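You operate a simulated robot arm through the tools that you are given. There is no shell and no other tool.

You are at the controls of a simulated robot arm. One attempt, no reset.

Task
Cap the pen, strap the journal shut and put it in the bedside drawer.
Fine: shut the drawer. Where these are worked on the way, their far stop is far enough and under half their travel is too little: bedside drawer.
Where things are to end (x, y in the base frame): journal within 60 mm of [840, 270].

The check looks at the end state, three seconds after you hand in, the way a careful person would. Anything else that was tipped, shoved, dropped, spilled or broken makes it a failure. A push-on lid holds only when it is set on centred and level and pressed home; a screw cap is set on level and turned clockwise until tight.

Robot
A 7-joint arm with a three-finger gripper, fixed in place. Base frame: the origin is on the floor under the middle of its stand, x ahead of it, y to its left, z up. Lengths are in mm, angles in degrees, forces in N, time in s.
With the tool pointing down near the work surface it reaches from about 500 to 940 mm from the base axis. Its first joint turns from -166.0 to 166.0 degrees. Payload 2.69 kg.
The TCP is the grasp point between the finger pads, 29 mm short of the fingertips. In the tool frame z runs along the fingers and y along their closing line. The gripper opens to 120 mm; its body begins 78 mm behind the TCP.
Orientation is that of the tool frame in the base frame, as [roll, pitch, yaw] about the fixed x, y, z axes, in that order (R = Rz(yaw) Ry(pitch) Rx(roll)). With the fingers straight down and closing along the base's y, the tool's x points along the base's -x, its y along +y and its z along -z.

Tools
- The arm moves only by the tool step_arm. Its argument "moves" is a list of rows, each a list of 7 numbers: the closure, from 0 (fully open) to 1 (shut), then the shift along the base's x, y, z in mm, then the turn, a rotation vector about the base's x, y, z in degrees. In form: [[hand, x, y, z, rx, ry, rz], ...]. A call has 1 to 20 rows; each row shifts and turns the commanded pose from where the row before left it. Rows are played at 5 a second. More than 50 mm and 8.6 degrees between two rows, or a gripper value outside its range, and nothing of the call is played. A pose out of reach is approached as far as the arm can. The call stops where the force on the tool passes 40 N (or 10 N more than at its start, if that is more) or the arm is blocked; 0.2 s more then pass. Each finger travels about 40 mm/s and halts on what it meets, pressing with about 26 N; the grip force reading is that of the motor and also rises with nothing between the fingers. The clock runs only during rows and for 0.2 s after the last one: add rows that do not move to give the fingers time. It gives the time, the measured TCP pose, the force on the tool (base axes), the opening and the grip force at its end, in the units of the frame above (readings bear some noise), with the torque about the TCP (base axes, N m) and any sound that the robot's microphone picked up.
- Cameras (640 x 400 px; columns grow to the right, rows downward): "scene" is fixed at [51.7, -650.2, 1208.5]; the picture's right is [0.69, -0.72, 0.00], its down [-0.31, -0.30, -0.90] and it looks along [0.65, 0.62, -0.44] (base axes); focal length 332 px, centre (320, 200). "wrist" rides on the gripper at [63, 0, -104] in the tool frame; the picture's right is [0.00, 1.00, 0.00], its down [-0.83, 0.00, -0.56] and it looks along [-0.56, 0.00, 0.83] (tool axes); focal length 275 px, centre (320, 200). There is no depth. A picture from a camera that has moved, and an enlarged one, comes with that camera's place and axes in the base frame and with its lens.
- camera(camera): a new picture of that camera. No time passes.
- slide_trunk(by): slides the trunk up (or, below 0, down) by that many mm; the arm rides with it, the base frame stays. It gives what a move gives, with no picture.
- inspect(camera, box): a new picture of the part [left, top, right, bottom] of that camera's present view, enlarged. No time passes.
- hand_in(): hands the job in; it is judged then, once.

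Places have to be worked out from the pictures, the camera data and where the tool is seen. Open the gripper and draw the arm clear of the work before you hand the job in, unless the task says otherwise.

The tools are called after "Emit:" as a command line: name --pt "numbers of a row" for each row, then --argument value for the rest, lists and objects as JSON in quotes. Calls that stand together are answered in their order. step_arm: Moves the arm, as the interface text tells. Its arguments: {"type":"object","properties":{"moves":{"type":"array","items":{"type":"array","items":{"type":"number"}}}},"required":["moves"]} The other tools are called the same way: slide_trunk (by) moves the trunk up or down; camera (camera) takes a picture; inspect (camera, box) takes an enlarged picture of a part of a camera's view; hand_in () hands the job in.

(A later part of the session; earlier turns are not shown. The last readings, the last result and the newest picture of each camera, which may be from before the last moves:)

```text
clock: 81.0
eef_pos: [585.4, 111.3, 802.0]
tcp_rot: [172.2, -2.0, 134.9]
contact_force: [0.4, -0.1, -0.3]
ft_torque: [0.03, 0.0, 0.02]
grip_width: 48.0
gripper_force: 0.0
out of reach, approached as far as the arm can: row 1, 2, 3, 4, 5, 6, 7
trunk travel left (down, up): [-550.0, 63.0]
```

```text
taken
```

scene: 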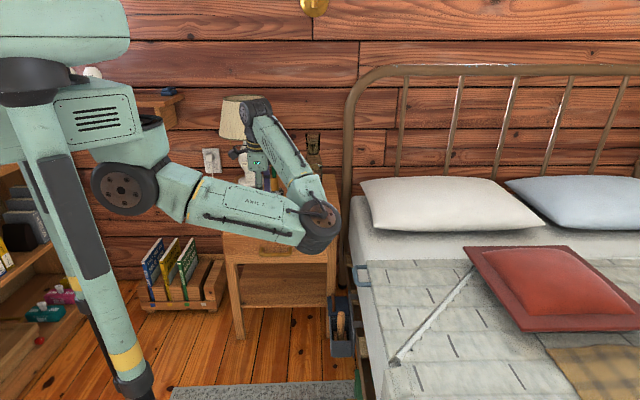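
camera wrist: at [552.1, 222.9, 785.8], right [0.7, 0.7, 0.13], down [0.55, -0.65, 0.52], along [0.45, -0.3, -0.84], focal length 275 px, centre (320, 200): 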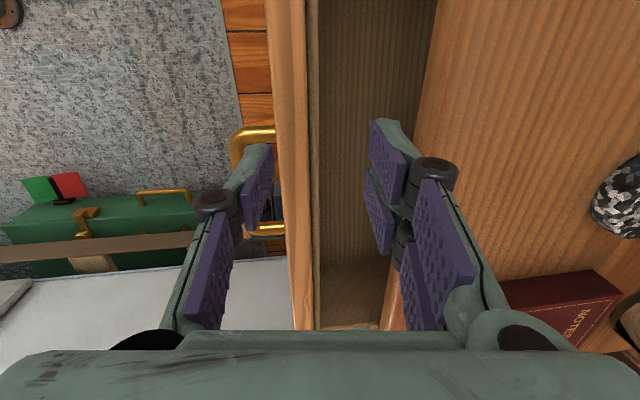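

This posture tops out near z≈800. Let me step down a little to see where the commanded pose actually is.

Emit:
step_arm --pt "0.6 0 0 -20 0 0 0" --pt "0.6 0 0 -20 0 0 0" --pt "0.6 0 0 0 0 0 0"

Emit:
camera --camera "scene"

```text
clock: 81.8
eef_pos: [585.4, 111.3, 760.5]
tcp_rot: [172.4, -1.8, 134.8]
contact_force: [0.5, 0.5, -0.1]
ft_torque: [0.02, 0.01, -0.04]
grip_width: 47.8
gripper_force: 0.0
trunk travel left (down, up): [-550.0, 63.0]
```

```text
taken
```

scene: 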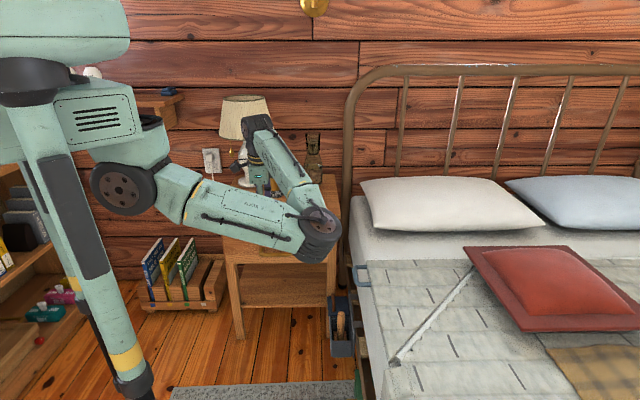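

Commands are clipped to what's reachable, good. I'll bring the tool fully vertical here.

Emit:
step_arm --pt "0.6 0 0 0 -2.7 2.7 0" --pt "0.6 0 0 0 -2.7 2.7 0" --pt "0.6 0 0 0 0 0 0"

Emit:
camera --camera "scene"

```text
clock: 82.5
eef_pos: [586.0, 112.2, 757.9]
tcp_rot: [179.8, -2.0, 134.5]
contact_force: [0.2, -0.4, -0.5]
ft_torque: [-0.02, 0.0, 0.0]
grip_width: 48.0
gripper_force: 0.0
out of reach, approached as far as the arm can: row 2
trunk travel left (down, up): [-550.0, 63.0]
```

```text
taken
```

scene: 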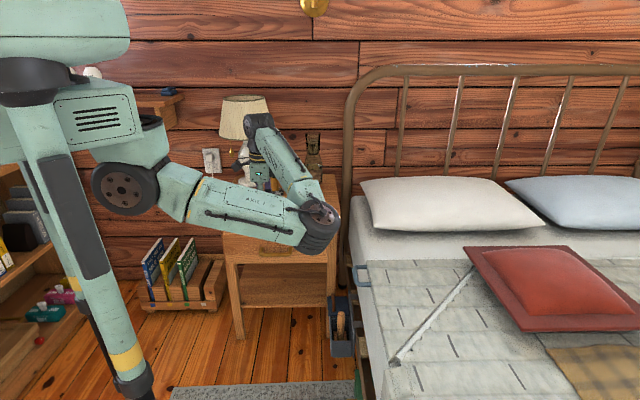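

A joint is near its limit in this posture. Rotating the tool yaw back toward its starting direction should free it.

Emit:
step_arm --pt "0.6 0 0 0 0 0 7.5" --pt "0.6 0 0 0 0 0 7.5" --pt "0.6 0 0 0 0 0 7.5" --pt "0.6 0 0 0 0 0 7.5" --pt "0.6 0 0 0 0 0 7.5" --pt "0.6 0 0 0 0 0 7.5" --pt "0.6 0 0 0 0 0 0"

Emit:
camera --camera "scene"

```text
clock: 84.2
eef_pos: [585.1, 112.1, 747.8]
tcp_rot: [179.8, -1.7, 179.6]
contact_force: [-0.9, 0.5, 0.0]
ft_torque: [-0.01, -0.01, -0.03]
grip_width: 48.0
gripper_force: 0.1
out of reach, approached as far as the arm can: row 2, 4, 6
trunk travel left (down, up): [-550.0, 63.0]
```

```text
taken
```

scene: 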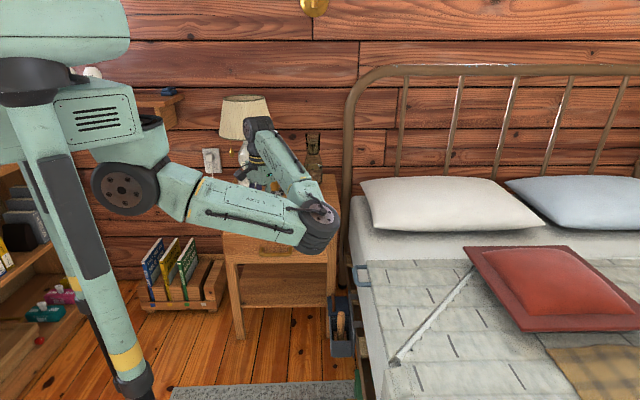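

Emit:
step_arm --pt "0.6 20 0 5 0 0 0" --pt "0.6 20 0 5 0 0 0" --pt "0.6 20 0 5 0 0 0" --pt "0.6 20 0 5 0 0 0" --pt "0.6 20 0 5 0 0 0" --pt "0.6 20 0 5 0 0 0"

Emit:
camera --camera "scene"

```text
clock: 85.5
eef_pos: [703.1, 112.5, 744.1]
tcp_rot: [179.9, -1.7, 179.5]
contact_force: [0.1, -0.1, -0.8]
ft_torque: [0.01, -0.01, -0.01]
grip_width: 47.8
gripper_force: 0.1
out of reach, approached as far as the arm can: row 1, 2, 3, 4, 5, 6
trunk travel left (down, up): [-550.0, 63.0]
```

```text
taken
```

scene: 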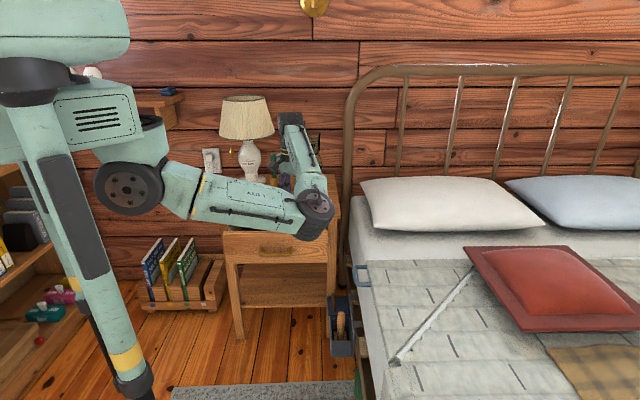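

Upward travel is limited in this posture, but lateral motion is fine. Let me look at the drawer and journal from here.

Emit:
camera --camera "wrist"

Emit:
inspect --camera "scene" --box '[210, 150, 350, 260]'

```text
taken
camera wrist: at [643.8, 114.0, 850.7], right [0.0, 1.0, 0.0], down [0.85, 0.0, 0.53], along [0.53, 0.0, -0.85], focal length 275 px, centre (320, 200)
```

wrist: 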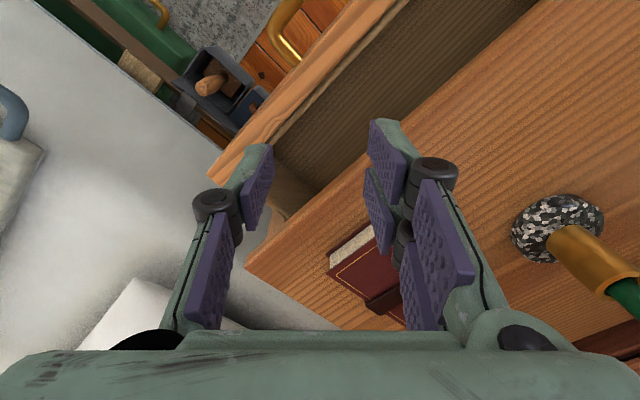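

```text
3.64 times, centred on (280, 205) of scene
camera zoom: at [51.7, -650.2, 1208.5], right [0.69, -0.72, 0.0], down [-0.31, -0.3, -0.9], along [0.65, 0.62, -0.44], focal length 1206 px, centre (466, 182)
```

zoom: 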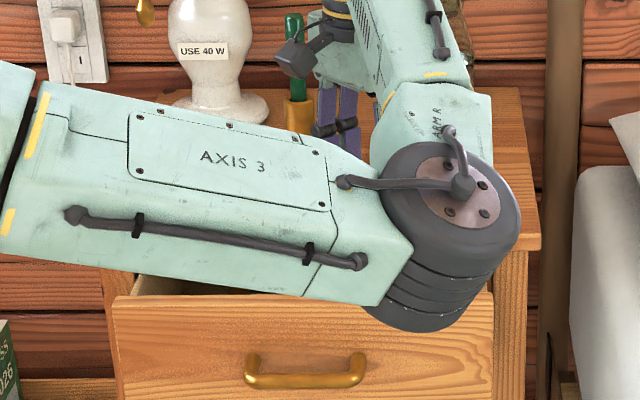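

The drawer is ~92 mm open now (panel front at f≈546, slab edge at f≈621). I'll rotate the tool so it closes along the drawer direction and straddle the panel's top edge with both finger sides, which lets me pull it open.

Emit:
step_arm --pt "0.6 -9 4.3 -5 0 0 -7.5" --pt "0.6 -9 4.3 -5 0 0 -7.5" --pt "0.6 -9 4.3 -5 0 0 -7.5" --pt "0.6 -9 4.3 -5 0 0 -7.5" --pt "0.6 -9 4.3 -5 0 0 -7.5" --pt "0.6 -9 4.3 -5 0 0 -7.5" --pt "0.6 0 0 0 0 0 0"

Emit:
camera --camera "wrist"

Emit:
camera --camera "scene"

```text
clock: 87.2
eef_pos: [649.7, 139.6, 714.5]
tcp_rot: [-179.9, -1.7, 134.5]
contact_force: [-0.3, 0.0, 0.0]
ft_torque: [0.03, 0.02, 0.01]
grip_width: 47.9
gripper_force: 0.1
trunk travel left (down, up): [-550.0, 63.0]
```

```text
taken
camera wrist: at [607.9, 182.9, 821.4], right [0.71, 0.7, 0.0], down [0.6, -0.6, 0.53], along [0.37, -0.38, -0.85], focal length 275 px, centre (320, 200)
```

wrist: 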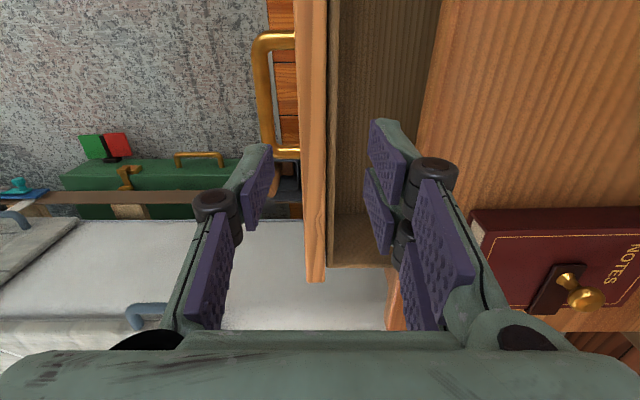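

```text
taken
```

scene: 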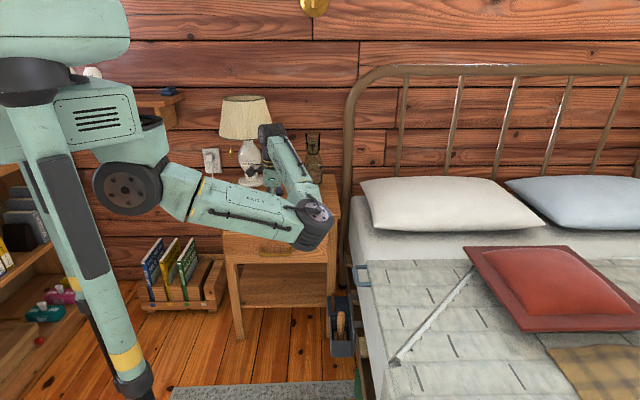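

All reachable now. The panel lies between the finger planes; I'll correct the small tilt and lower so the fingers straddle the panel's top edge (tips ~30 mm below it).

Emit:
step_arm --pt "0.6 -2 -2 -10 -1.2 -1.2 0.5" --pt "0.6 0 0 -20 0 0 0" --pt "0.6 0 0 -20 0 0 0" --pt "0.6 0 0 -20 0 0 0" --pt "0.6 0 0 -20 0 0 0" --pt "0.6 0 0 -12 0 0 0" --pt "0.6 0 0 0 0 0 0"

Emit:
camera --camera "wrist"

Emit:
camera --camera "scene"

```text
clock: 88.8
eef_pos: [647.1, 136.2, 611.5]
tcp_rot: [-180.0, 0.0, 135.0]
contact_force: [0.7, 0.5, 0.6]
ft_torque: [0.01, 0.04, 0.01]
grip_width: 48.0
gripper_force: 0.0
trunk travel left (down, up): [-550.0, 63.0]
```

```text
taken
camera wrist: at [603.7, 182.1, 717.3], right [0.7, 0.71, 0.0], down [0.59, -0.59, 0.56], along [0.39, -0.39, -0.83], focal length 275 px, centre (320, 200)
```

wrist: 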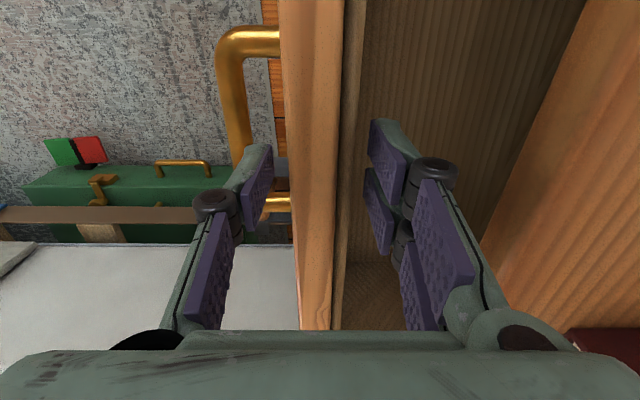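

```text
taken
```

scene: 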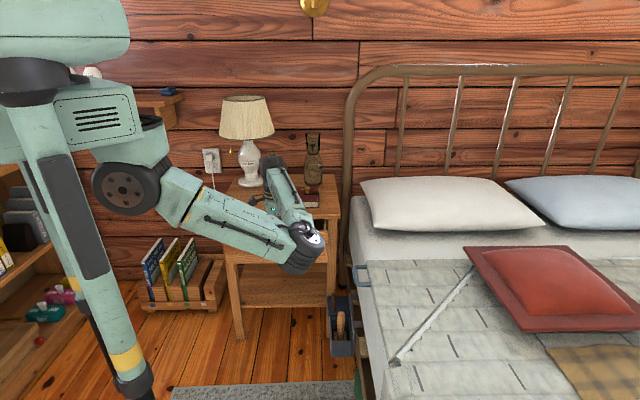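

Straddling the panel, clear of the handle. Pulling the drawer open along −f.

Emit:
step_arm --pt "0.6 -5 -5 0 0 0 0" --pt "0.6 -5 -5 0 0 0 0" --pt "0.6 -7 -7 0 0 0 0" --pt "0.6 -7 -7 0 0 0 0" --pt "0.6 -7 -7 0 0 0 0" --pt "0.6 -7 -7 0 0 0 0" --pt "0.6 -7 -7 0 0 0 0" --pt "0.6 0 0 0 0 0 0"

Emit:
camera --camera "scene"

```text
clock: 90.5
eef_pos: [602.8, 92.0, 612.5]
tcp_rot: [-179.9, 0.0, 135.1]
contact_force: [0.4, 0.5, 1.2]
ft_torque: [0.03, -0.08, 0.0]
grip_width: 49.4
gripper_force: 0.9
trunk travel left (down, up): [-550.0, 63.0]
```

```text
taken
```

scene: 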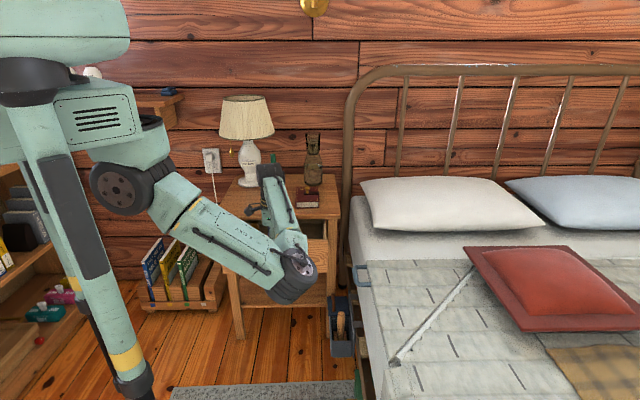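

Emit:
step_arm --pt "0.6 -7 -7 0 0 0 0" --pt "0.6 -7 -7 0 0 0 0" --pt "0.6 -7 -7 0 0 0 0" --pt "0.6 -7 -7 0 0 0 0" --pt "0.6 0 0 0 0 0 0"

Emit:
camera --camera "scene"

Emit:
camera --camera "wrist"

```text
clock: 91.8
eef_pos: [573.9, 64.2, 612.9]
tcp_rot: [-179.8, 0.0, 134.9]
contact_force: [1.4, 1.4, -0.3]
ft_torque: [-0.02, -0.05, 0.01]
grip_width: 49.0
gripper_force: 1.0
trunk travel left (down, up): [-550.0, 63.0]
```

```text
taken
```

scene: 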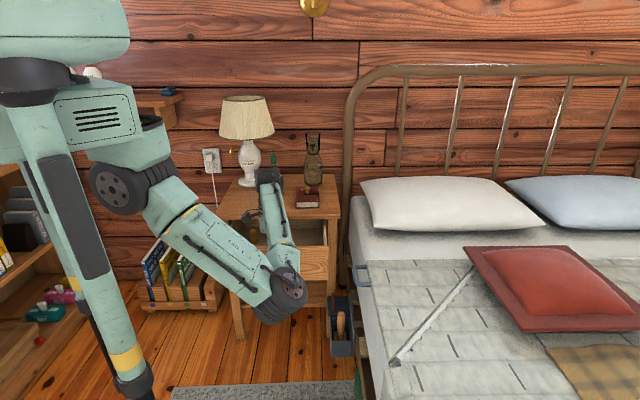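

```text
taken
camera wrist: at [529.9, 109.9, 717.4], right [0.7, 0.71, 0.0], down [0.59, -0.58, 0.56], along [0.39, -0.39, -0.83], focal length 275 px, centre (320, 200)
```

wrist: 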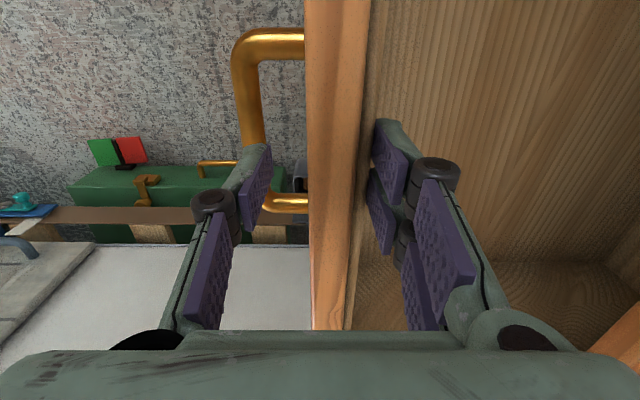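

About 182 mm open. Two more careful pulls.

Emit:
step_arm --pt "0.6 -7 -7 0 0 0 0" --pt "0.6 0 0 0 0 0 0"

Emit:
step_arm --pt "0.6 -7 -7 0 0 0 0" --pt "0.6 0 0 0 0 0 0"

```text
clock: 92.3
eef_pos: [567.3, 57.2, 612.6]
tcp_rot: [-179.9, -0.1, 134.9]
contact_force: [0.9, 1.7, 0.5]
ft_torque: [0.03, 0.0, 0.04]
grip_width: 49.5
gripper_force: 1.2
trunk travel left (down, up): [-550.0, 63.0]
```

```text
clock: 93.0
eef_pos: [560.4, 49.2, 612.7]
tcp_rot: [-179.9, 0.1, 135.0]
contact_force: [1.9, 1.6, 0.1]
ft_torque: [-0.03, -0.06, -0.03]
grip_width: 48.9
gripper_force: 0.7
trunk travel left (down, up): [-550.0, 63.0]
```

Emit:
step_arm --pt "0.6 -7 -7 0 0 0 0" --pt "0.6 0 0 0 0 0 0"

Emit:
camera --camera "scene"

```text
clock: 93.5
eef_pos: [554.3, 42.9, 613.2]
tcp_rot: [-179.8, -0.1, 135.0]
contact_force: [1.3, 0.4, 0.3]
ft_torque: [0.02, -0.05, -0.05]
grip_width: 49.1
gripper_force: 0.6
trunk travel left (down, up): [-550.0, 63.0]
```

```text
taken
```

scene: 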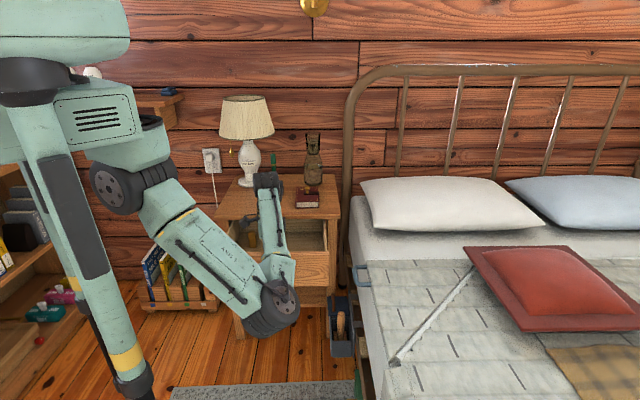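

Drawer ≈211 mm open — enough. Centre the fingers about the panel, then rise straight up.

Emit:
step_arm --pt "0.6 5 5 0 0 0 0" --pt "0.6 0 0 12 0 0 0" --pt "0.6 0 0 15 0 0 0" --pt "0.6 0 0 15 0 0 0" --pt "0.6 0 0 15 0 0 0" --pt "0.6 0 0 15 0 0 0" --pt "0.6 0 0 15 0 0 0" --pt "0.6 0 0 0 0 0 0"

Emit:
camera --camera "scene"

Emit:
camera --camera "wrist"

```text
clock: 95.3
eef_pos: [559.2, 48.4, 699.1]
tcp_rot: [-179.9, 0.0, 135.0]
contact_force: [-0.5, 0.2, 0.0]
ft_torque: [0.01, 0.03, 0.0]
grip_width: 48.2
gripper_force: 0.0
trunk travel left (down, up): [-550.0, 63.0]
```

```text
taken
```

scene: 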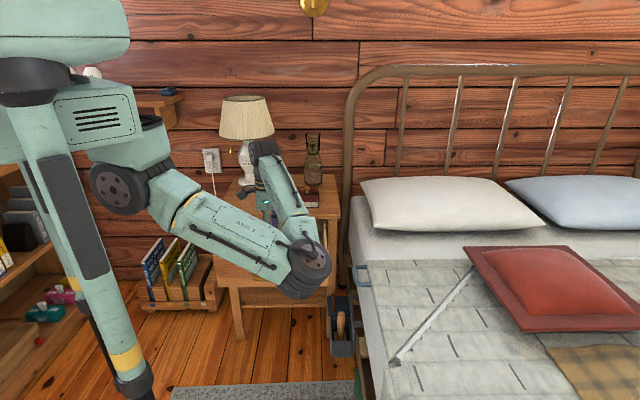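

```text
taken
camera wrist: at [513.9, 93.9, 804.7], right [0.7, 0.71, 0.0], down [0.59, -0.59, 0.55], along [0.39, -0.39, -0.83], focal length 275 px, centre (320, 200)
```

wrist: 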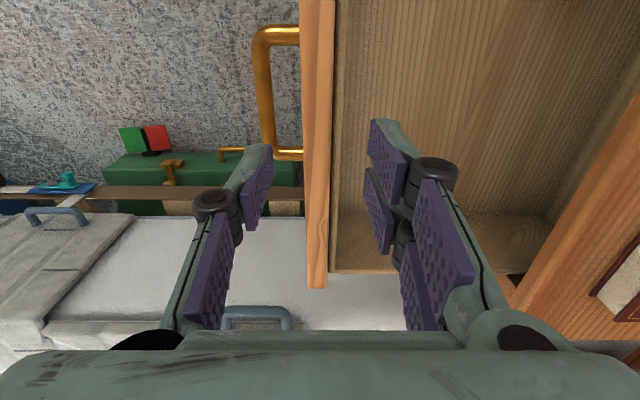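

Good view into the empty drawer. Next I'll rise slightly, turn the tool +90° so it closes across the journal, and move in front of the journal, watching for reach warnings.

Emit:
step_arm --pt "0.6 5 0.6 10 0 0 5" --pt "0.5 15 1.7 6 0 0 8" --pt "0.4 15 1.7 5 0 0 8" --pt "0.3 15 1.7 4 0 0 8" --pt "0.2 15 1.7 4 0 0 8" --pt "0.1 15 1.7 4 0 0 8" --pt "0 15 1.7 3 0 0 8" --pt "0 0 0 0 0 0 0"

Emit:
camera --camera "scene"

```text
clock: 97.2
eef_pos: [652.8, 59.6, 734.5]
tcp_rot: [-179.8, -0.1, -171.9]
contact_force: [0.4, 0.1, 0.2]
ft_torque: [-0.03, 0.02, -0.03]
grip_width: 119.9
gripper_force: 0.1
trunk travel left (down, up): [-550.0, 63.0]
```

```text
taken
```

scene: 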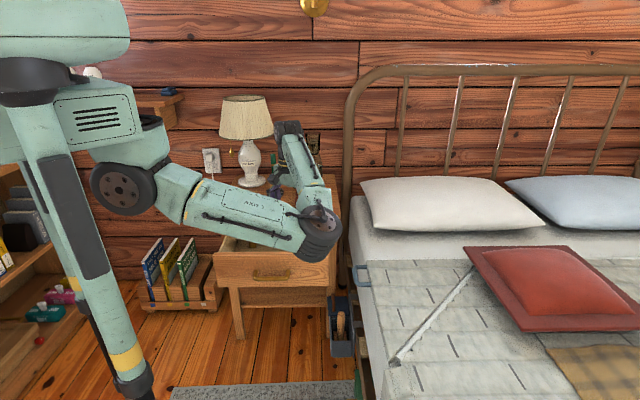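

Emit:
step_arm --pt "0 15.8 3 0 0 0 7.4" --pt "0 15.8 3 0 0 0 7.4" --pt "0 15.8 3 0 0 0 7.4" --pt "0 15.8 3 0 0 0 7.4" --pt "0 15.8 3 1 0 0 7.3" --pt "0 0 0 0 0 0 0"

Emit:
camera --camera "wrist"

Emit:
camera --camera "scene"

```text
clock: 98.5
eef_pos: [732.1, 73.2, 735.6]
tcp_rot: [-179.8, -0.1, -135.0]
contact_force: [0.1, 0.7, 0.3]
ft_torque: [-0.01, 0.03, -0.04]
grip_width: 120.0
gripper_force: 0.1
trunk travel left (down, up): [-550.0, 63.0]
```

```text
taken
camera wrist: at [688.1, 29.9, 841.2], right [-0.71, 0.7, 0.0], down [0.59, 0.59, 0.56], along [0.39, 0.39, -0.83], focal length 275 px, centre (320, 200)
```

wrist: 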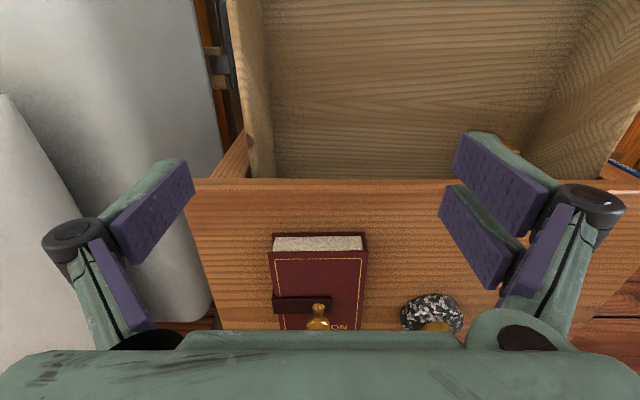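

```text
taken
```

scene: 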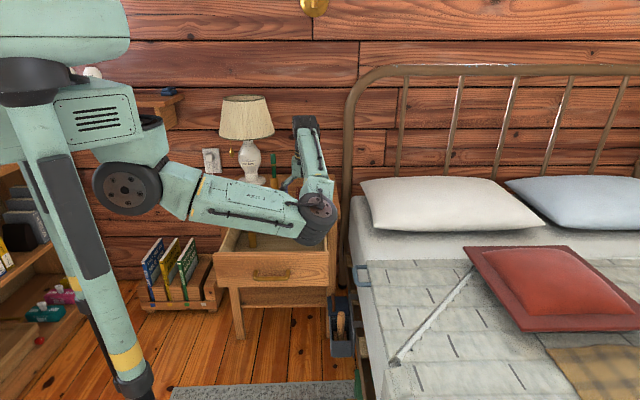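

Everything reachable, and I have a clear view of the open drawer and journal. Advancing along +f over the journal with fingers on either side.

Emit:
step_arm --pt "0 14.1 14.1 0 0 0 0" --pt "0 14.1 14.1 0 0 0 0" --pt "0 14.1 14.1 0 0 0 0" --pt "0 14.1 14.1 0 0 0 0" --pt "0 14.1 14.1 0 0 0 0" --pt "0 0 0 0 0 0 0"

Emit:
camera --camera "scene"

Emit:
camera --camera "wrist"

```text
clock: 100.0
eef_pos: [801.5, 144.6, 738.0]
tcp_rot: [-179.8, -0.1, -135.1]
contact_force: [-0.5, -0.8, -0.6]
ft_torque: [0.04, 0.02, 0.0]
grip_width: 119.8
gripper_force: 0.1
trunk travel left (down, up): [-550.0, 63.0]
```

```text
taken
```

scene: 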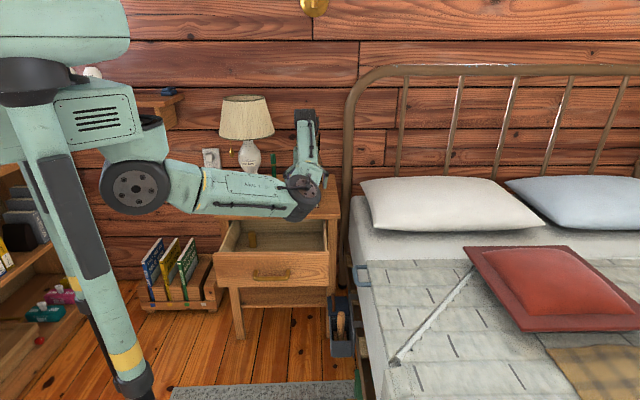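

```text
taken
camera wrist: at [758.8, 101.2, 842.1], right [-0.71, 0.7, 0.0], down [0.59, 0.59, 0.55], along [0.39, 0.39, -0.83], focal length 275 px, centre (320, 200)
```

wrist: 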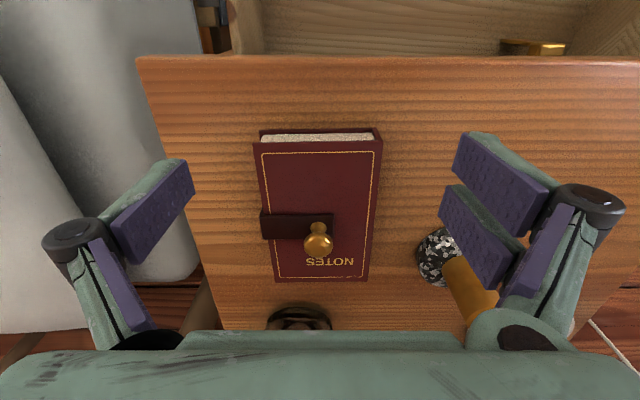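

Emit:
step_arm --pt "0 14.2 14 0 0 0 0" --pt "0 14.2 14 0 0 0 0" --pt "0 14.2 14 0 0 0 0" --pt "0 14.2 14 0 0 0 0" --pt "0 0 0 0 0 0 0"

Emit:
camera --camera "scene"

Emit:
camera --camera "wrist"

```text
clock: 101.2
eef_pos: [818.9, 164.2, 717.8]
tcp_rot: [-179.8, 0.0, -135.1]
contact_force: [-0.8, 0.1, 0.2]
ft_torque: [-0.02, 0.01, -0.02]
grip_width: 120.1
gripper_force: 0.1
out of reach, approached as far as the arm can: row 2, 3, 4
trunk travel left (down, up): [-550.0, 63.0]
```

```text
taken
```

scene: 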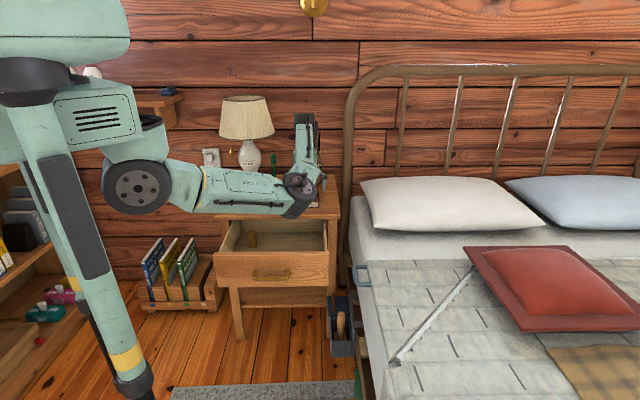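

```text
taken
camera wrist: at [772.9, 120.5, 823.0], right [-0.71, 0.71, 0.0], down [0.59, 0.59, 0.56], along [0.39, 0.39, -0.83], focal length 275 px, centre (320, 200)
```

wrist: 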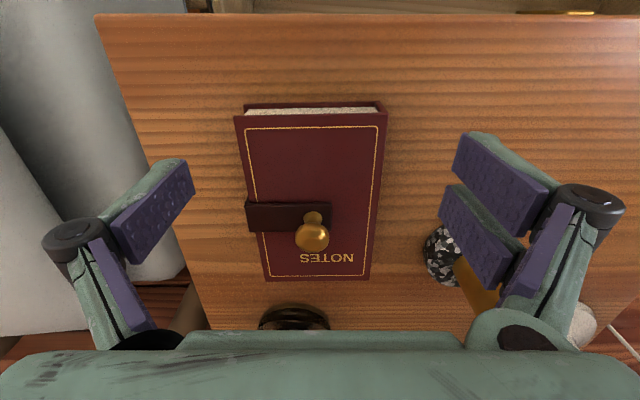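

This posture limits extension at this height. Raising the trunk by 60 mm lets the arm work lower relative to its shoulder; upward motion here is clear of everything.

Emit:
slide_trunk --by 60

Emit:
camera --camera "scene"

```text
clock: 102.2
eef_pos: [816.5, 163.6, 778.2]
tcp_rot: [-180.0, 0.0, -135.1]
contact_force: [0.0, 0.5, -0.7]
ft_torque: [0.03, 0.0, 0.04]
grip_width: 119.9
gripper_force: 0.1
trunk travel left (down, up): [-610.0, 3.0]
```

```text
taken
```

scene: 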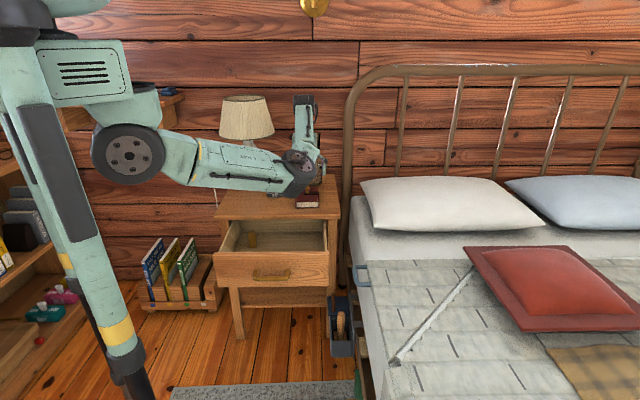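

Emit:
step_arm --pt "0 10.5 9.3 -10 0 0 0" --pt "0 10.5 9.3 -10 0 0 0" --pt "0 10.5 9.3 -10 0 0 0" --pt "0 10.5 9.3 -10 0 0 0" --pt "0 0 0 0 0 0 0"

Emit:
camera --camera "wrist"

Emit:
camera --camera "scene"

```text
clock: 103.3
eef_pos: [826.1, 173.1, 728.5]
tcp_rot: [180.0, 0.1, -135.1]
contact_force: [-0.1, 0.6, -0.1]
ft_torque: [0.02, 0.0, -0.02]
grip_width: 120.2
gripper_force: 0.1
out of reach, approached as far as the arm can: row 1, 2, 3, 4
trunk travel left (down, up): [-610.0, 3.0]
```

```text
taken
camera wrist: at [781.9, 128.9, 832.9], right [-0.71, 0.71, 0.0], down [0.58, 0.59, 0.56], along [0.39, 0.4, -0.83], focal length 275 px, centre (320, 200)
```

wrist: 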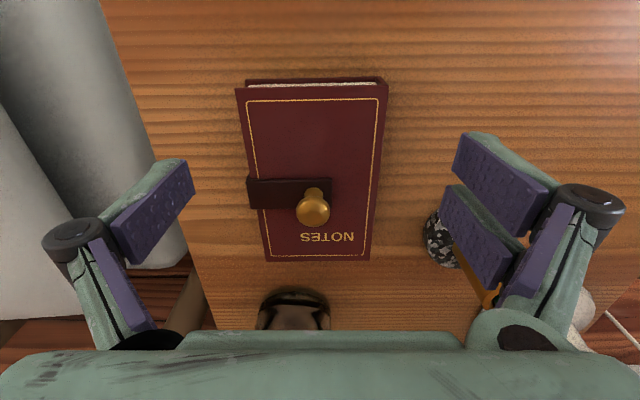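

```text
taken
```

scene: 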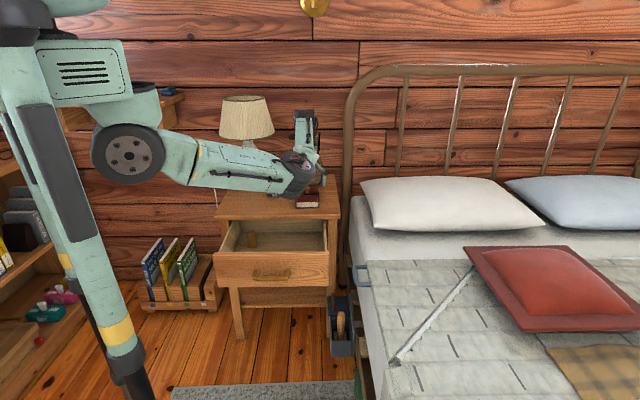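

Extension is limited to f≈706 in this posture. The journal spans f 679–819, so I'll lower beside it here, grip it off-centre, drag it a little toward the front edge on the table, then re-grip at its middle.

Emit:
step_arm --pt "0 1.3 -1.3 -12 0 0 0" --pt "0 1.3 -1.3 -14 0 0 0" --pt "0 0 0 -14 0 0 0" --pt "0 0 0 0 0 0 0"

Emit:
camera --camera "wrist"

Emit:
inspect --camera "scene" --box '[220, 90, 360, 220]'

```text
clock: 104.3
eef_pos: [829.4, 168.5, 688.8]
tcp_rot: [-179.9, 0.0, -135.1]
contact_force: [0.0, 0.6, -0.3]
ft_torque: [-0.04, 0.02, 0.0]
grip_width: 120.0
gripper_force: 0.0
trunk travel left (down, up): [-610.0, 3.0]
```

```text
taken
camera wrist: at [785.1, 126.4, 793.2], right [-0.71, 0.71, 0.0], down [0.59, 0.59, 0.56], along [0.39, 0.39, -0.83], focal length 275 px, centre (320, 200)
```

wrist: 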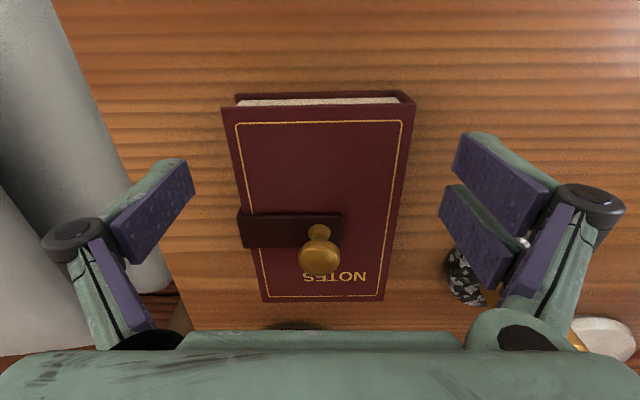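

```text
3.08 times, centred on (290, 155) of scene
camera zoom: at [51.7, -650.2, 1208.5], right [0.69, -0.72, 0.0], down [-0.31, -0.3, -0.9], along [0.65, 0.62, -0.44], focal length 1020 px, centre (412, 338)
```

zoom: 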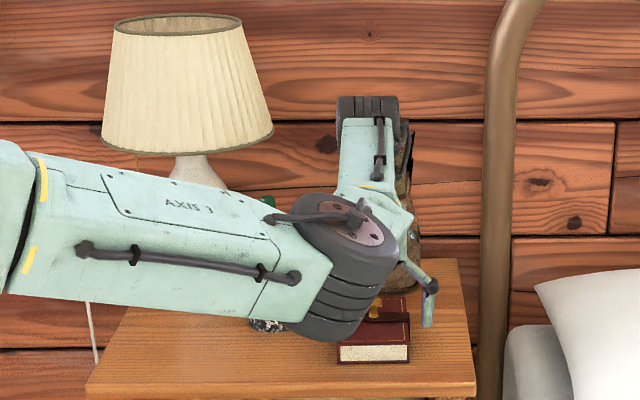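

Fingers are beside the journal now. Testing whether I can advance further at this lower height.

Emit:
step_arm --pt "0 5 5 0 0 0 0" --pt "0 5 5 0 0 0 0" --pt "0 0 0 0 0 0 0"

```text
clock: 105.2
eef_pos: [831.7, 173.9, 687.6]
tcp_rot: [-179.9, 0.1, -135.2]
contact_force: [0.6, 0.5, 0.4]
ft_torque: [0.01, 0.0, -0.04]
grip_width: 120.3
gripper_force: 0.1
out of reach, approached as far as the arm can: row 1, 2
trunk travel left (down, up): [-610.0, 3.0]
```

Limit is f≈711. I'll lower to z≈677, grip the journal's sides here, and drag it ~45 mm toward the front on the tabletop.

Emit:
step_arm --pt "0 -1 -1 -6 0 0 0" --pt "0 0 0 -4.5 0 0 0" --pt "0.1 0 0 0 0 0 0" --pt "0.2 0 0 0 0 0 0" --pt "0.3 0 0 0 0 0 0" --pt "0.4 0 0 0 0 0 0" --pt "0.4 0 0 0 0 0 0"

Emit:
camera --camera "wrist"

```text
clock: 106.8
eef_pos: [831.7, 171.0, 678.9]
tcp_rot: [180.0, 0.2, -135.1]
contact_force: [1.4, -2.2, 3.1]
ft_torque: [-0.28, -0.14, 0.0]
grip_width: 91.3
gripper_force: 25.9
trunk travel left (down, up): [-610.0, 3.0]
```

```text
taken
camera wrist: at [786.9, 128.1, 782.8], right [-0.71, 0.71, 0.0], down [0.59, 0.59, 0.56], along [0.39, 0.39, -0.83], focal length 275 px, centre (320, 200)
```

wrist: 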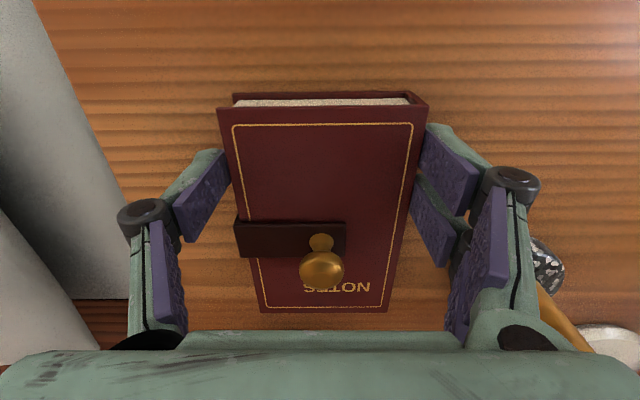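

Gripped (91 mm). Dragging straight toward the front.

Emit:
step_arm --pt "0.4 -3 -3 0.5 0 0 0" --pt "0.4 -5.5 -5.5 0 0 0 0" --pt "0.4 -6 -6 0 0 0 0" --pt "0.4 -6 -6 0 0 0 0" --pt "0.4 -6 -6 0 0 0 0" --pt "0.4 -5.5 -5.5 0 0 0 0" --pt "0.4 0 0 0 0 0 0"

Emit:
camera --camera "wrist"

Emit:
camera --camera "scene"

```text
clock: 108.3
eef_pos: [798.6, 141.4, 678.3]
tcp_rot: [-179.9, -0.1, -135.1]
contact_force: [-0.8, 0.7, -0.3]
ft_torque: [-0.1, 0.08, -0.01]
grip_width: 91.2
gripper_force: 26.1
trunk travel left (down, up): [-610.0, 3.0]
```

```text
taken
camera wrist: at [754.7, 96.5, 783.1], right [-0.71, 0.71, 0.0], down [0.59, 0.59, 0.56], along [0.39, 0.39, -0.83], focal length 275 px, centre (320, 200)
```

wrist: 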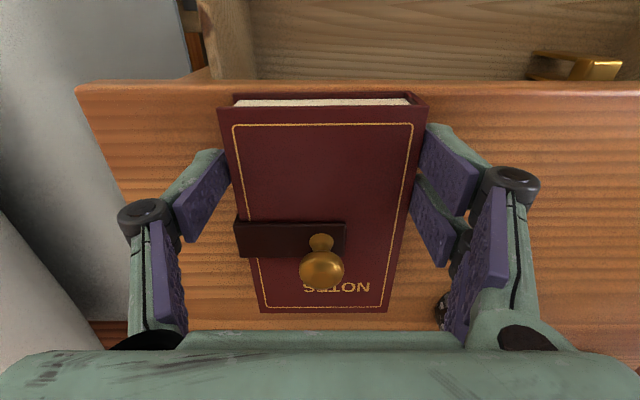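

```text
taken
```

scene: 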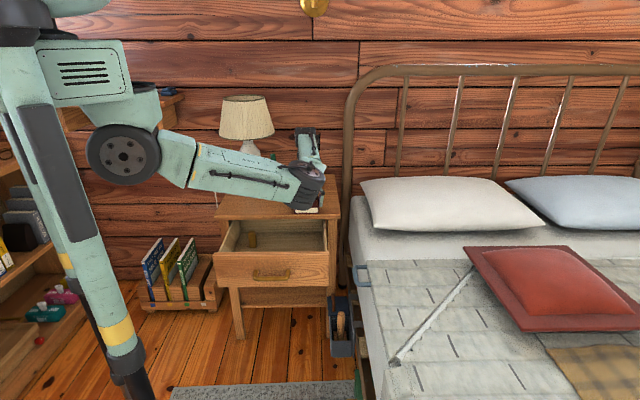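

Journal is now centred at f≈704. Releasing, advancing 40 mm, and re-gripping at its middle.

Emit:
step_arm --pt "0.2 0 0 0 0 0 0" --pt "0 0 0 0 0 0 0" --pt "0 0 0 0 0 0 0" --pt "0 7 7 0 0 0 0" --pt "0 7 7 0 0 0 0" --pt "0 7 7 0 0 0 0" --pt "0 6.5 6.5 0 0 0 0" --pt "0 0 0 0 0 0 0"

Emit:
camera --camera "wrist"

```text
clock: 110.2
eef_pos: [826.5, 168.5, 679.0]
tcp_rot: [-179.9, 0.0, -135.1]
contact_force: [0.4, -0.1, -0.4]
ft_torque: [-0.01, 0.0, -0.02]
grip_width: 119.9
gripper_force: 0.0
trunk travel left (down, up): [-610.0, 3.0]
```

```text
taken
camera wrist: at [782.1, 124.3, 783.5], right [-0.71, 0.71, 0.0], down [0.59, 0.59, 0.56], along [0.39, 0.39, -0.83], focal length 275 px, centre (320, 200)
```

wrist: 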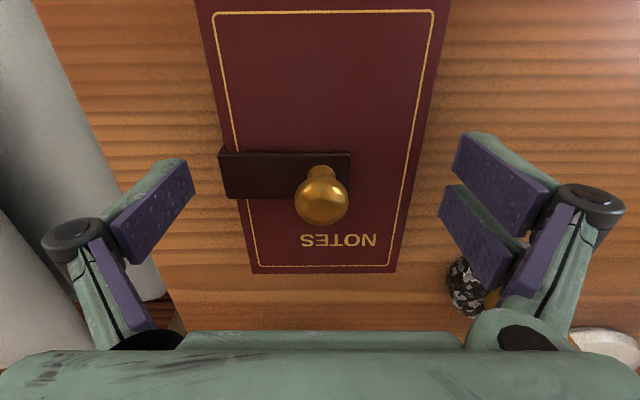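

Fingers are now level with the strap at the journal's middle. Closing firmly and lifting a little.

Emit:
step_arm --pt "0.15 0 0 0 0 0 0" --pt "0.3 0 0 0 0 0 0" --pt "0.5 0 0 0 0 0 0" --pt "0.5 0 0 0 0 0 0" --pt "0.5 0 0 0 0 0 0" --pt "0.5 0 0 3 0 0 0" --pt "0.5 0 0 5 0 0 0" --pt "0.5 0 0 8 0 0 0" --pt "0.5 0 0 0 0 0 0"

Emit:
camera --camera "wrist"

Emit:
inspect --camera "scene" --box '[220, 90, 360, 220]'

```text
clock: 112.2
eef_pos: [825.7, 169.0, 694.0]
tcp_rot: [-180.0, 0.0, -135.1]
contact_force: [-0.1, 0.1, -3.7]
ft_torque: [-0.05, -0.02, 0.0]
grip_width: 90.9
gripper_force: 26.1
trunk travel left (down, up): [-610.0, 3.0]
```

```text
taken
camera wrist: at [782.3, 124.3, 799.1], right [-0.71, 0.7, 0.0], down [0.59, 0.59, 0.56], along [0.39, 0.39, -0.83], focal length 275 px, centre (320, 200)
```

wrist: 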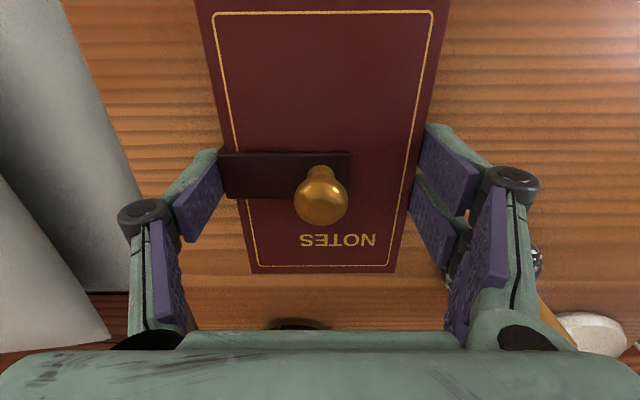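

```text
3.08 times, centred on (290, 155) of scene
camera zoom: at [51.7, -650.2, 1208.5], right [0.69, -0.72, 0.0], down [-0.31, -0.3, -0.9], along [0.65, 0.62, -0.44], focal length 1020 px, centre (412, 338)
```

zoom: 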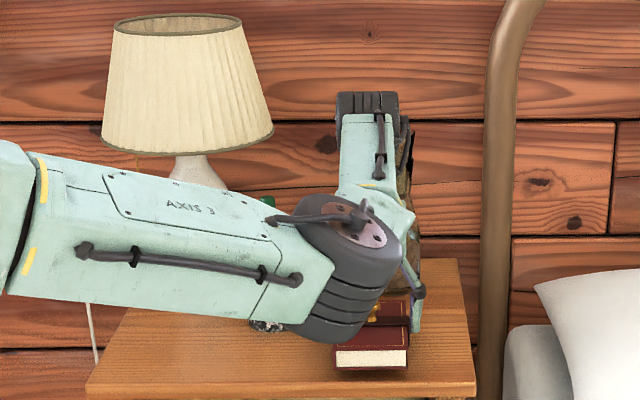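

The journal is lifted level (3.7 N). Moving it over the open drawer (centre f≈540, r≈403).

Emit:
step_arm --pt "0.5 0 0 10 0 0 0" --pt "0.5 -12 -5.5 8 0 0 0" --pt "0.5 -17 -7.7 2 0 0 0" --pt "0.5 -17.6 -8 0 0 0 0" --pt "0.5 -17.6 -8 0 0 0 0" --pt "0.5 -17.6 -8 0 0 0 0" --pt "0.5 -17.6 -8 0 0 0 0" --pt "0.5 -17.6 -8 0 0 0 0" --pt "0.5 -17.6 -8 0 0 0 0" --pt "0.5 -17.6 -8 0 0 0 0" --pt "0.5 -6 -3 0 0 0 0" --pt "0.5 0 0 0 0 0 0"

Emit:
camera --camera "wrist"

Emit:
camera --camera "scene"

```text
clock: 114.8
eef_pos: [668.8, 96.0, 714.1]
tcp_rot: [-179.9, 0.0, -135.1]
contact_force: [-0.6, 0.0, -3.2]
ft_torque: [-0.01, 0.0, 0.03]
grip_width: 90.8
gripper_force: 25.9
trunk travel left (down, up): [-610.0, 3.0]
```

```text
taken
camera wrist: at [624.1, 51.4, 818.9], right [-0.71, 0.71, 0.0], down [0.59, 0.59, 0.56], along [0.39, 0.39, -0.83], focal length 275 px, centre (320, 200)
```

wrist: 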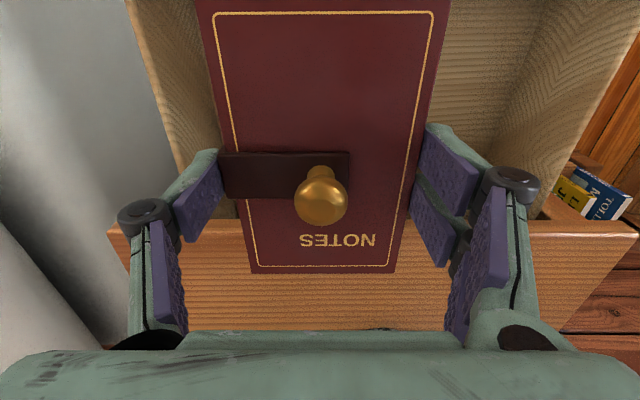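

```text
taken
```

scene: 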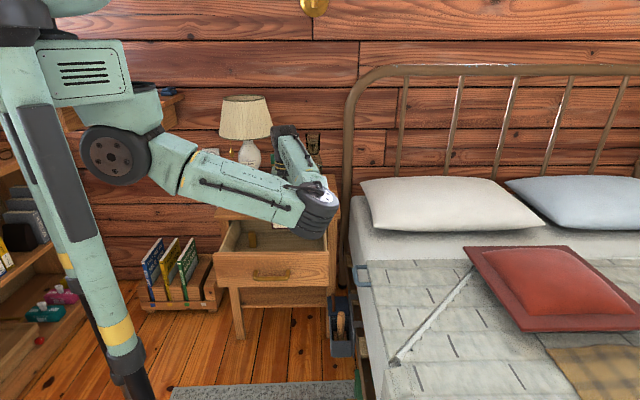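

Positioned: back edge clears the slab by ~12 mm, front has ~20 mm. Shift −4 mm in f and lower into the drawer.

Emit:
step_arm --pt "0.5 -2.8 -2.8 -10 0 0 0" --pt "0.5 0 0 -15 0 0 0" --pt "0.5 0 0 -15 0 0 0" --pt "0.5 0 0 -15 0 0 0" --pt "0.5 0 0 -15 0 0 0" --pt "0.5 0 0 0 0 0 0"

Emit:
camera --camera "wrist"

Emit:
camera --camera "scene"

```text
clock: 116.2
eef_pos: [666.2, 91.4, 643.6]
tcp_rot: [-179.9, 0.0, -135.1]
contact_force: [-1.3, 0.7, -3.0]
ft_torque: [0.0, -0.03, 0.02]
grip_width: 90.7
gripper_force: 25.6
trunk travel left (down, up): [-610.0, 3.0]
```

```text
taken
camera wrist: at [621.5, 48.3, 748.7], right [-0.71, 0.7, 0.0], down [0.59, 0.59, 0.56], along [0.39, 0.39, -0.83], focal length 275 px, centre (320, 200)
```

wrist: 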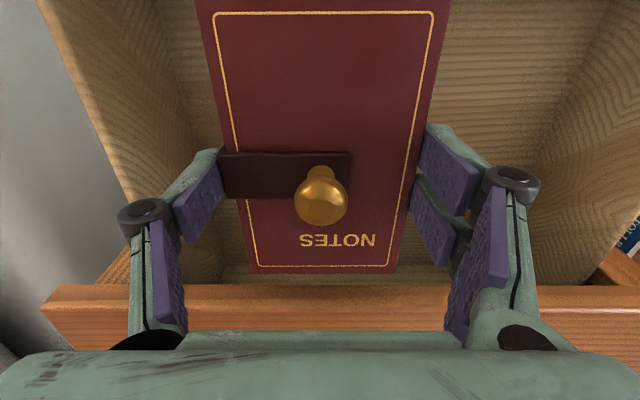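

```text
taken
```

scene: 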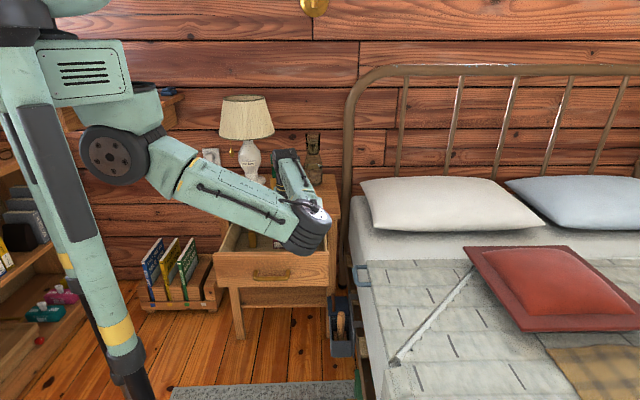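

Journal is entering the drawer with clearance on all sides. Continuing down.

Emit:
step_arm --pt "0.5 0 0 -15 0 0 0" --pt "0.5 0 0 -15 0 0 0" --pt "0.5 0 0 -15 0 0 0" --pt "0.5 0 0 -10 0 0 0" --pt "0.5 0 0 0 0 0 0"

Emit:
camera --camera "wrist"

Emit:
camera --camera "scene"

```text
clock: 117.3
eef_pos: [665.0, 92.4, 589.2]
tcp_rot: [-179.9, 0.0, -135.2]
contact_force: [-0.2, -0.4, -2.8]
ft_torque: [0.02, 0.0, -0.04]
grip_width: 91.1
gripper_force: 26.3
trunk travel left (down, up): [-610.0, 3.0]
```

```text
taken
camera wrist: at [621.8, 49.0, 693.8], right [-0.71, 0.71, 0.0], down [0.59, 0.59, 0.56], along [0.39, 0.39, -0.83], focal length 275 px, centre (320, 200)
```

wrist: 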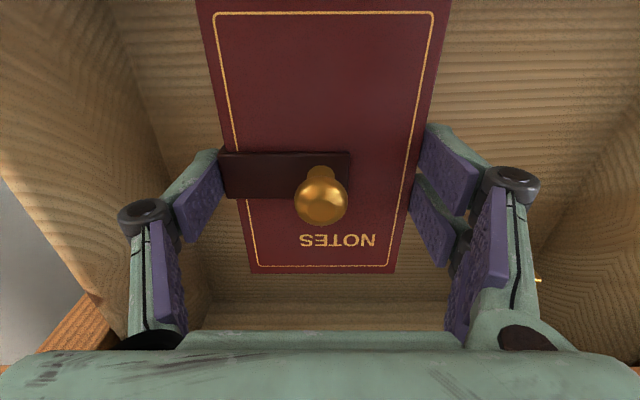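

```text
taken
```

scene: 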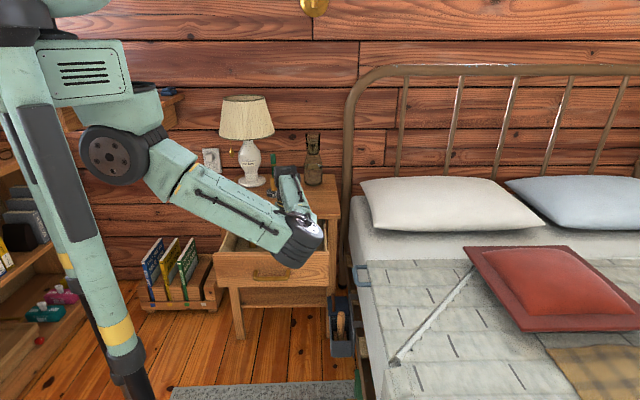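

Continuing to lower gently until the journal touches the drawer floor.

Emit:
step_arm --pt "0.5 0 0 -12 0 0 0" --pt "0.5 0 0 -10 0 0 0" --pt "0.5 0 0 -6 0 0 0" --pt "0.5 0 0 -4 0 0 0" --pt "0.5 0 0 0 0 0 0"

```text
clock: 118.5
eef_pos: [667.3, 93.4, 556.1]
tcp_rot: [-179.9, 0.0, -135.1]
contact_force: [-0.4, -0.2, -3.6]
ft_torque: [0.01, 0.01, -0.01]
grip_width: 90.7
gripper_force: 26.5
trunk travel left (down, up): [-610.0, 3.0]
```

Emit:
step_arm --pt "0.5 0 0 -4 0 0 0" --pt "0.5 0 0 -3 0 0 0" --pt "0.5 0 0 -3 0 0 0" --pt "0.5 0 0 0 0 0 0"

Emit:
camera --camera "wrist"

```text
clock: 119.5
eef_pos: [666.4, 92.9, 546.9]
tcp_rot: [-179.9, 0.0, -135.0]
contact_force: [-0.3, -0.3, -3.3]
ft_torque: [-0.01, -0.01, 0.0]
grip_width: 91.0
gripper_force: 26.2
trunk travel left (down, up): [-610.0, 3.0]
```

```text
taken
camera wrist: at [621.4, 49.3, 651.7], right [-0.71, 0.71, 0.0], down [0.59, 0.59, 0.56], along [0.39, 0.39, -0.83], focal length 275 px, centre (320, 200)
```

wrist: 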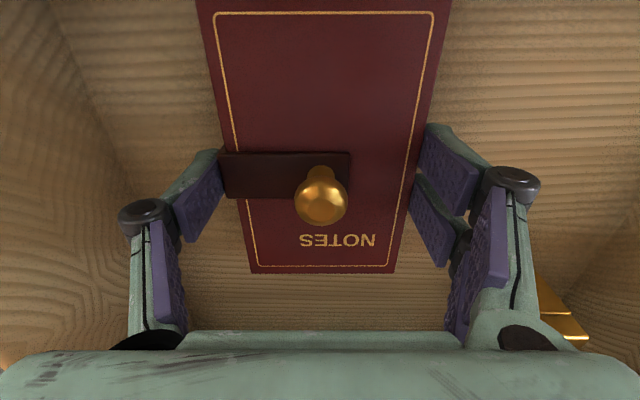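

Emit:
step_arm --pt "0.5 0 0 -3 0 0 0" --pt "0.5 0 0 -3 0 0 0" --pt "0.5 0 0 -2 0 0 0" --pt "0.5 0 0 0 0 0 0"

```text
clock: 120.5
eef_pos: [665.8, 92.0, 538.4]
tcp_rot: [-180.0, 0.0, -135.1]
contact_force: [0.3, 0.0, -3.6]
ft_torque: [0.01, 0.01, 0.04]
grip_width: 90.7
gripper_force: 26.5
trunk travel left (down, up): [-610.0, 3.0]
```

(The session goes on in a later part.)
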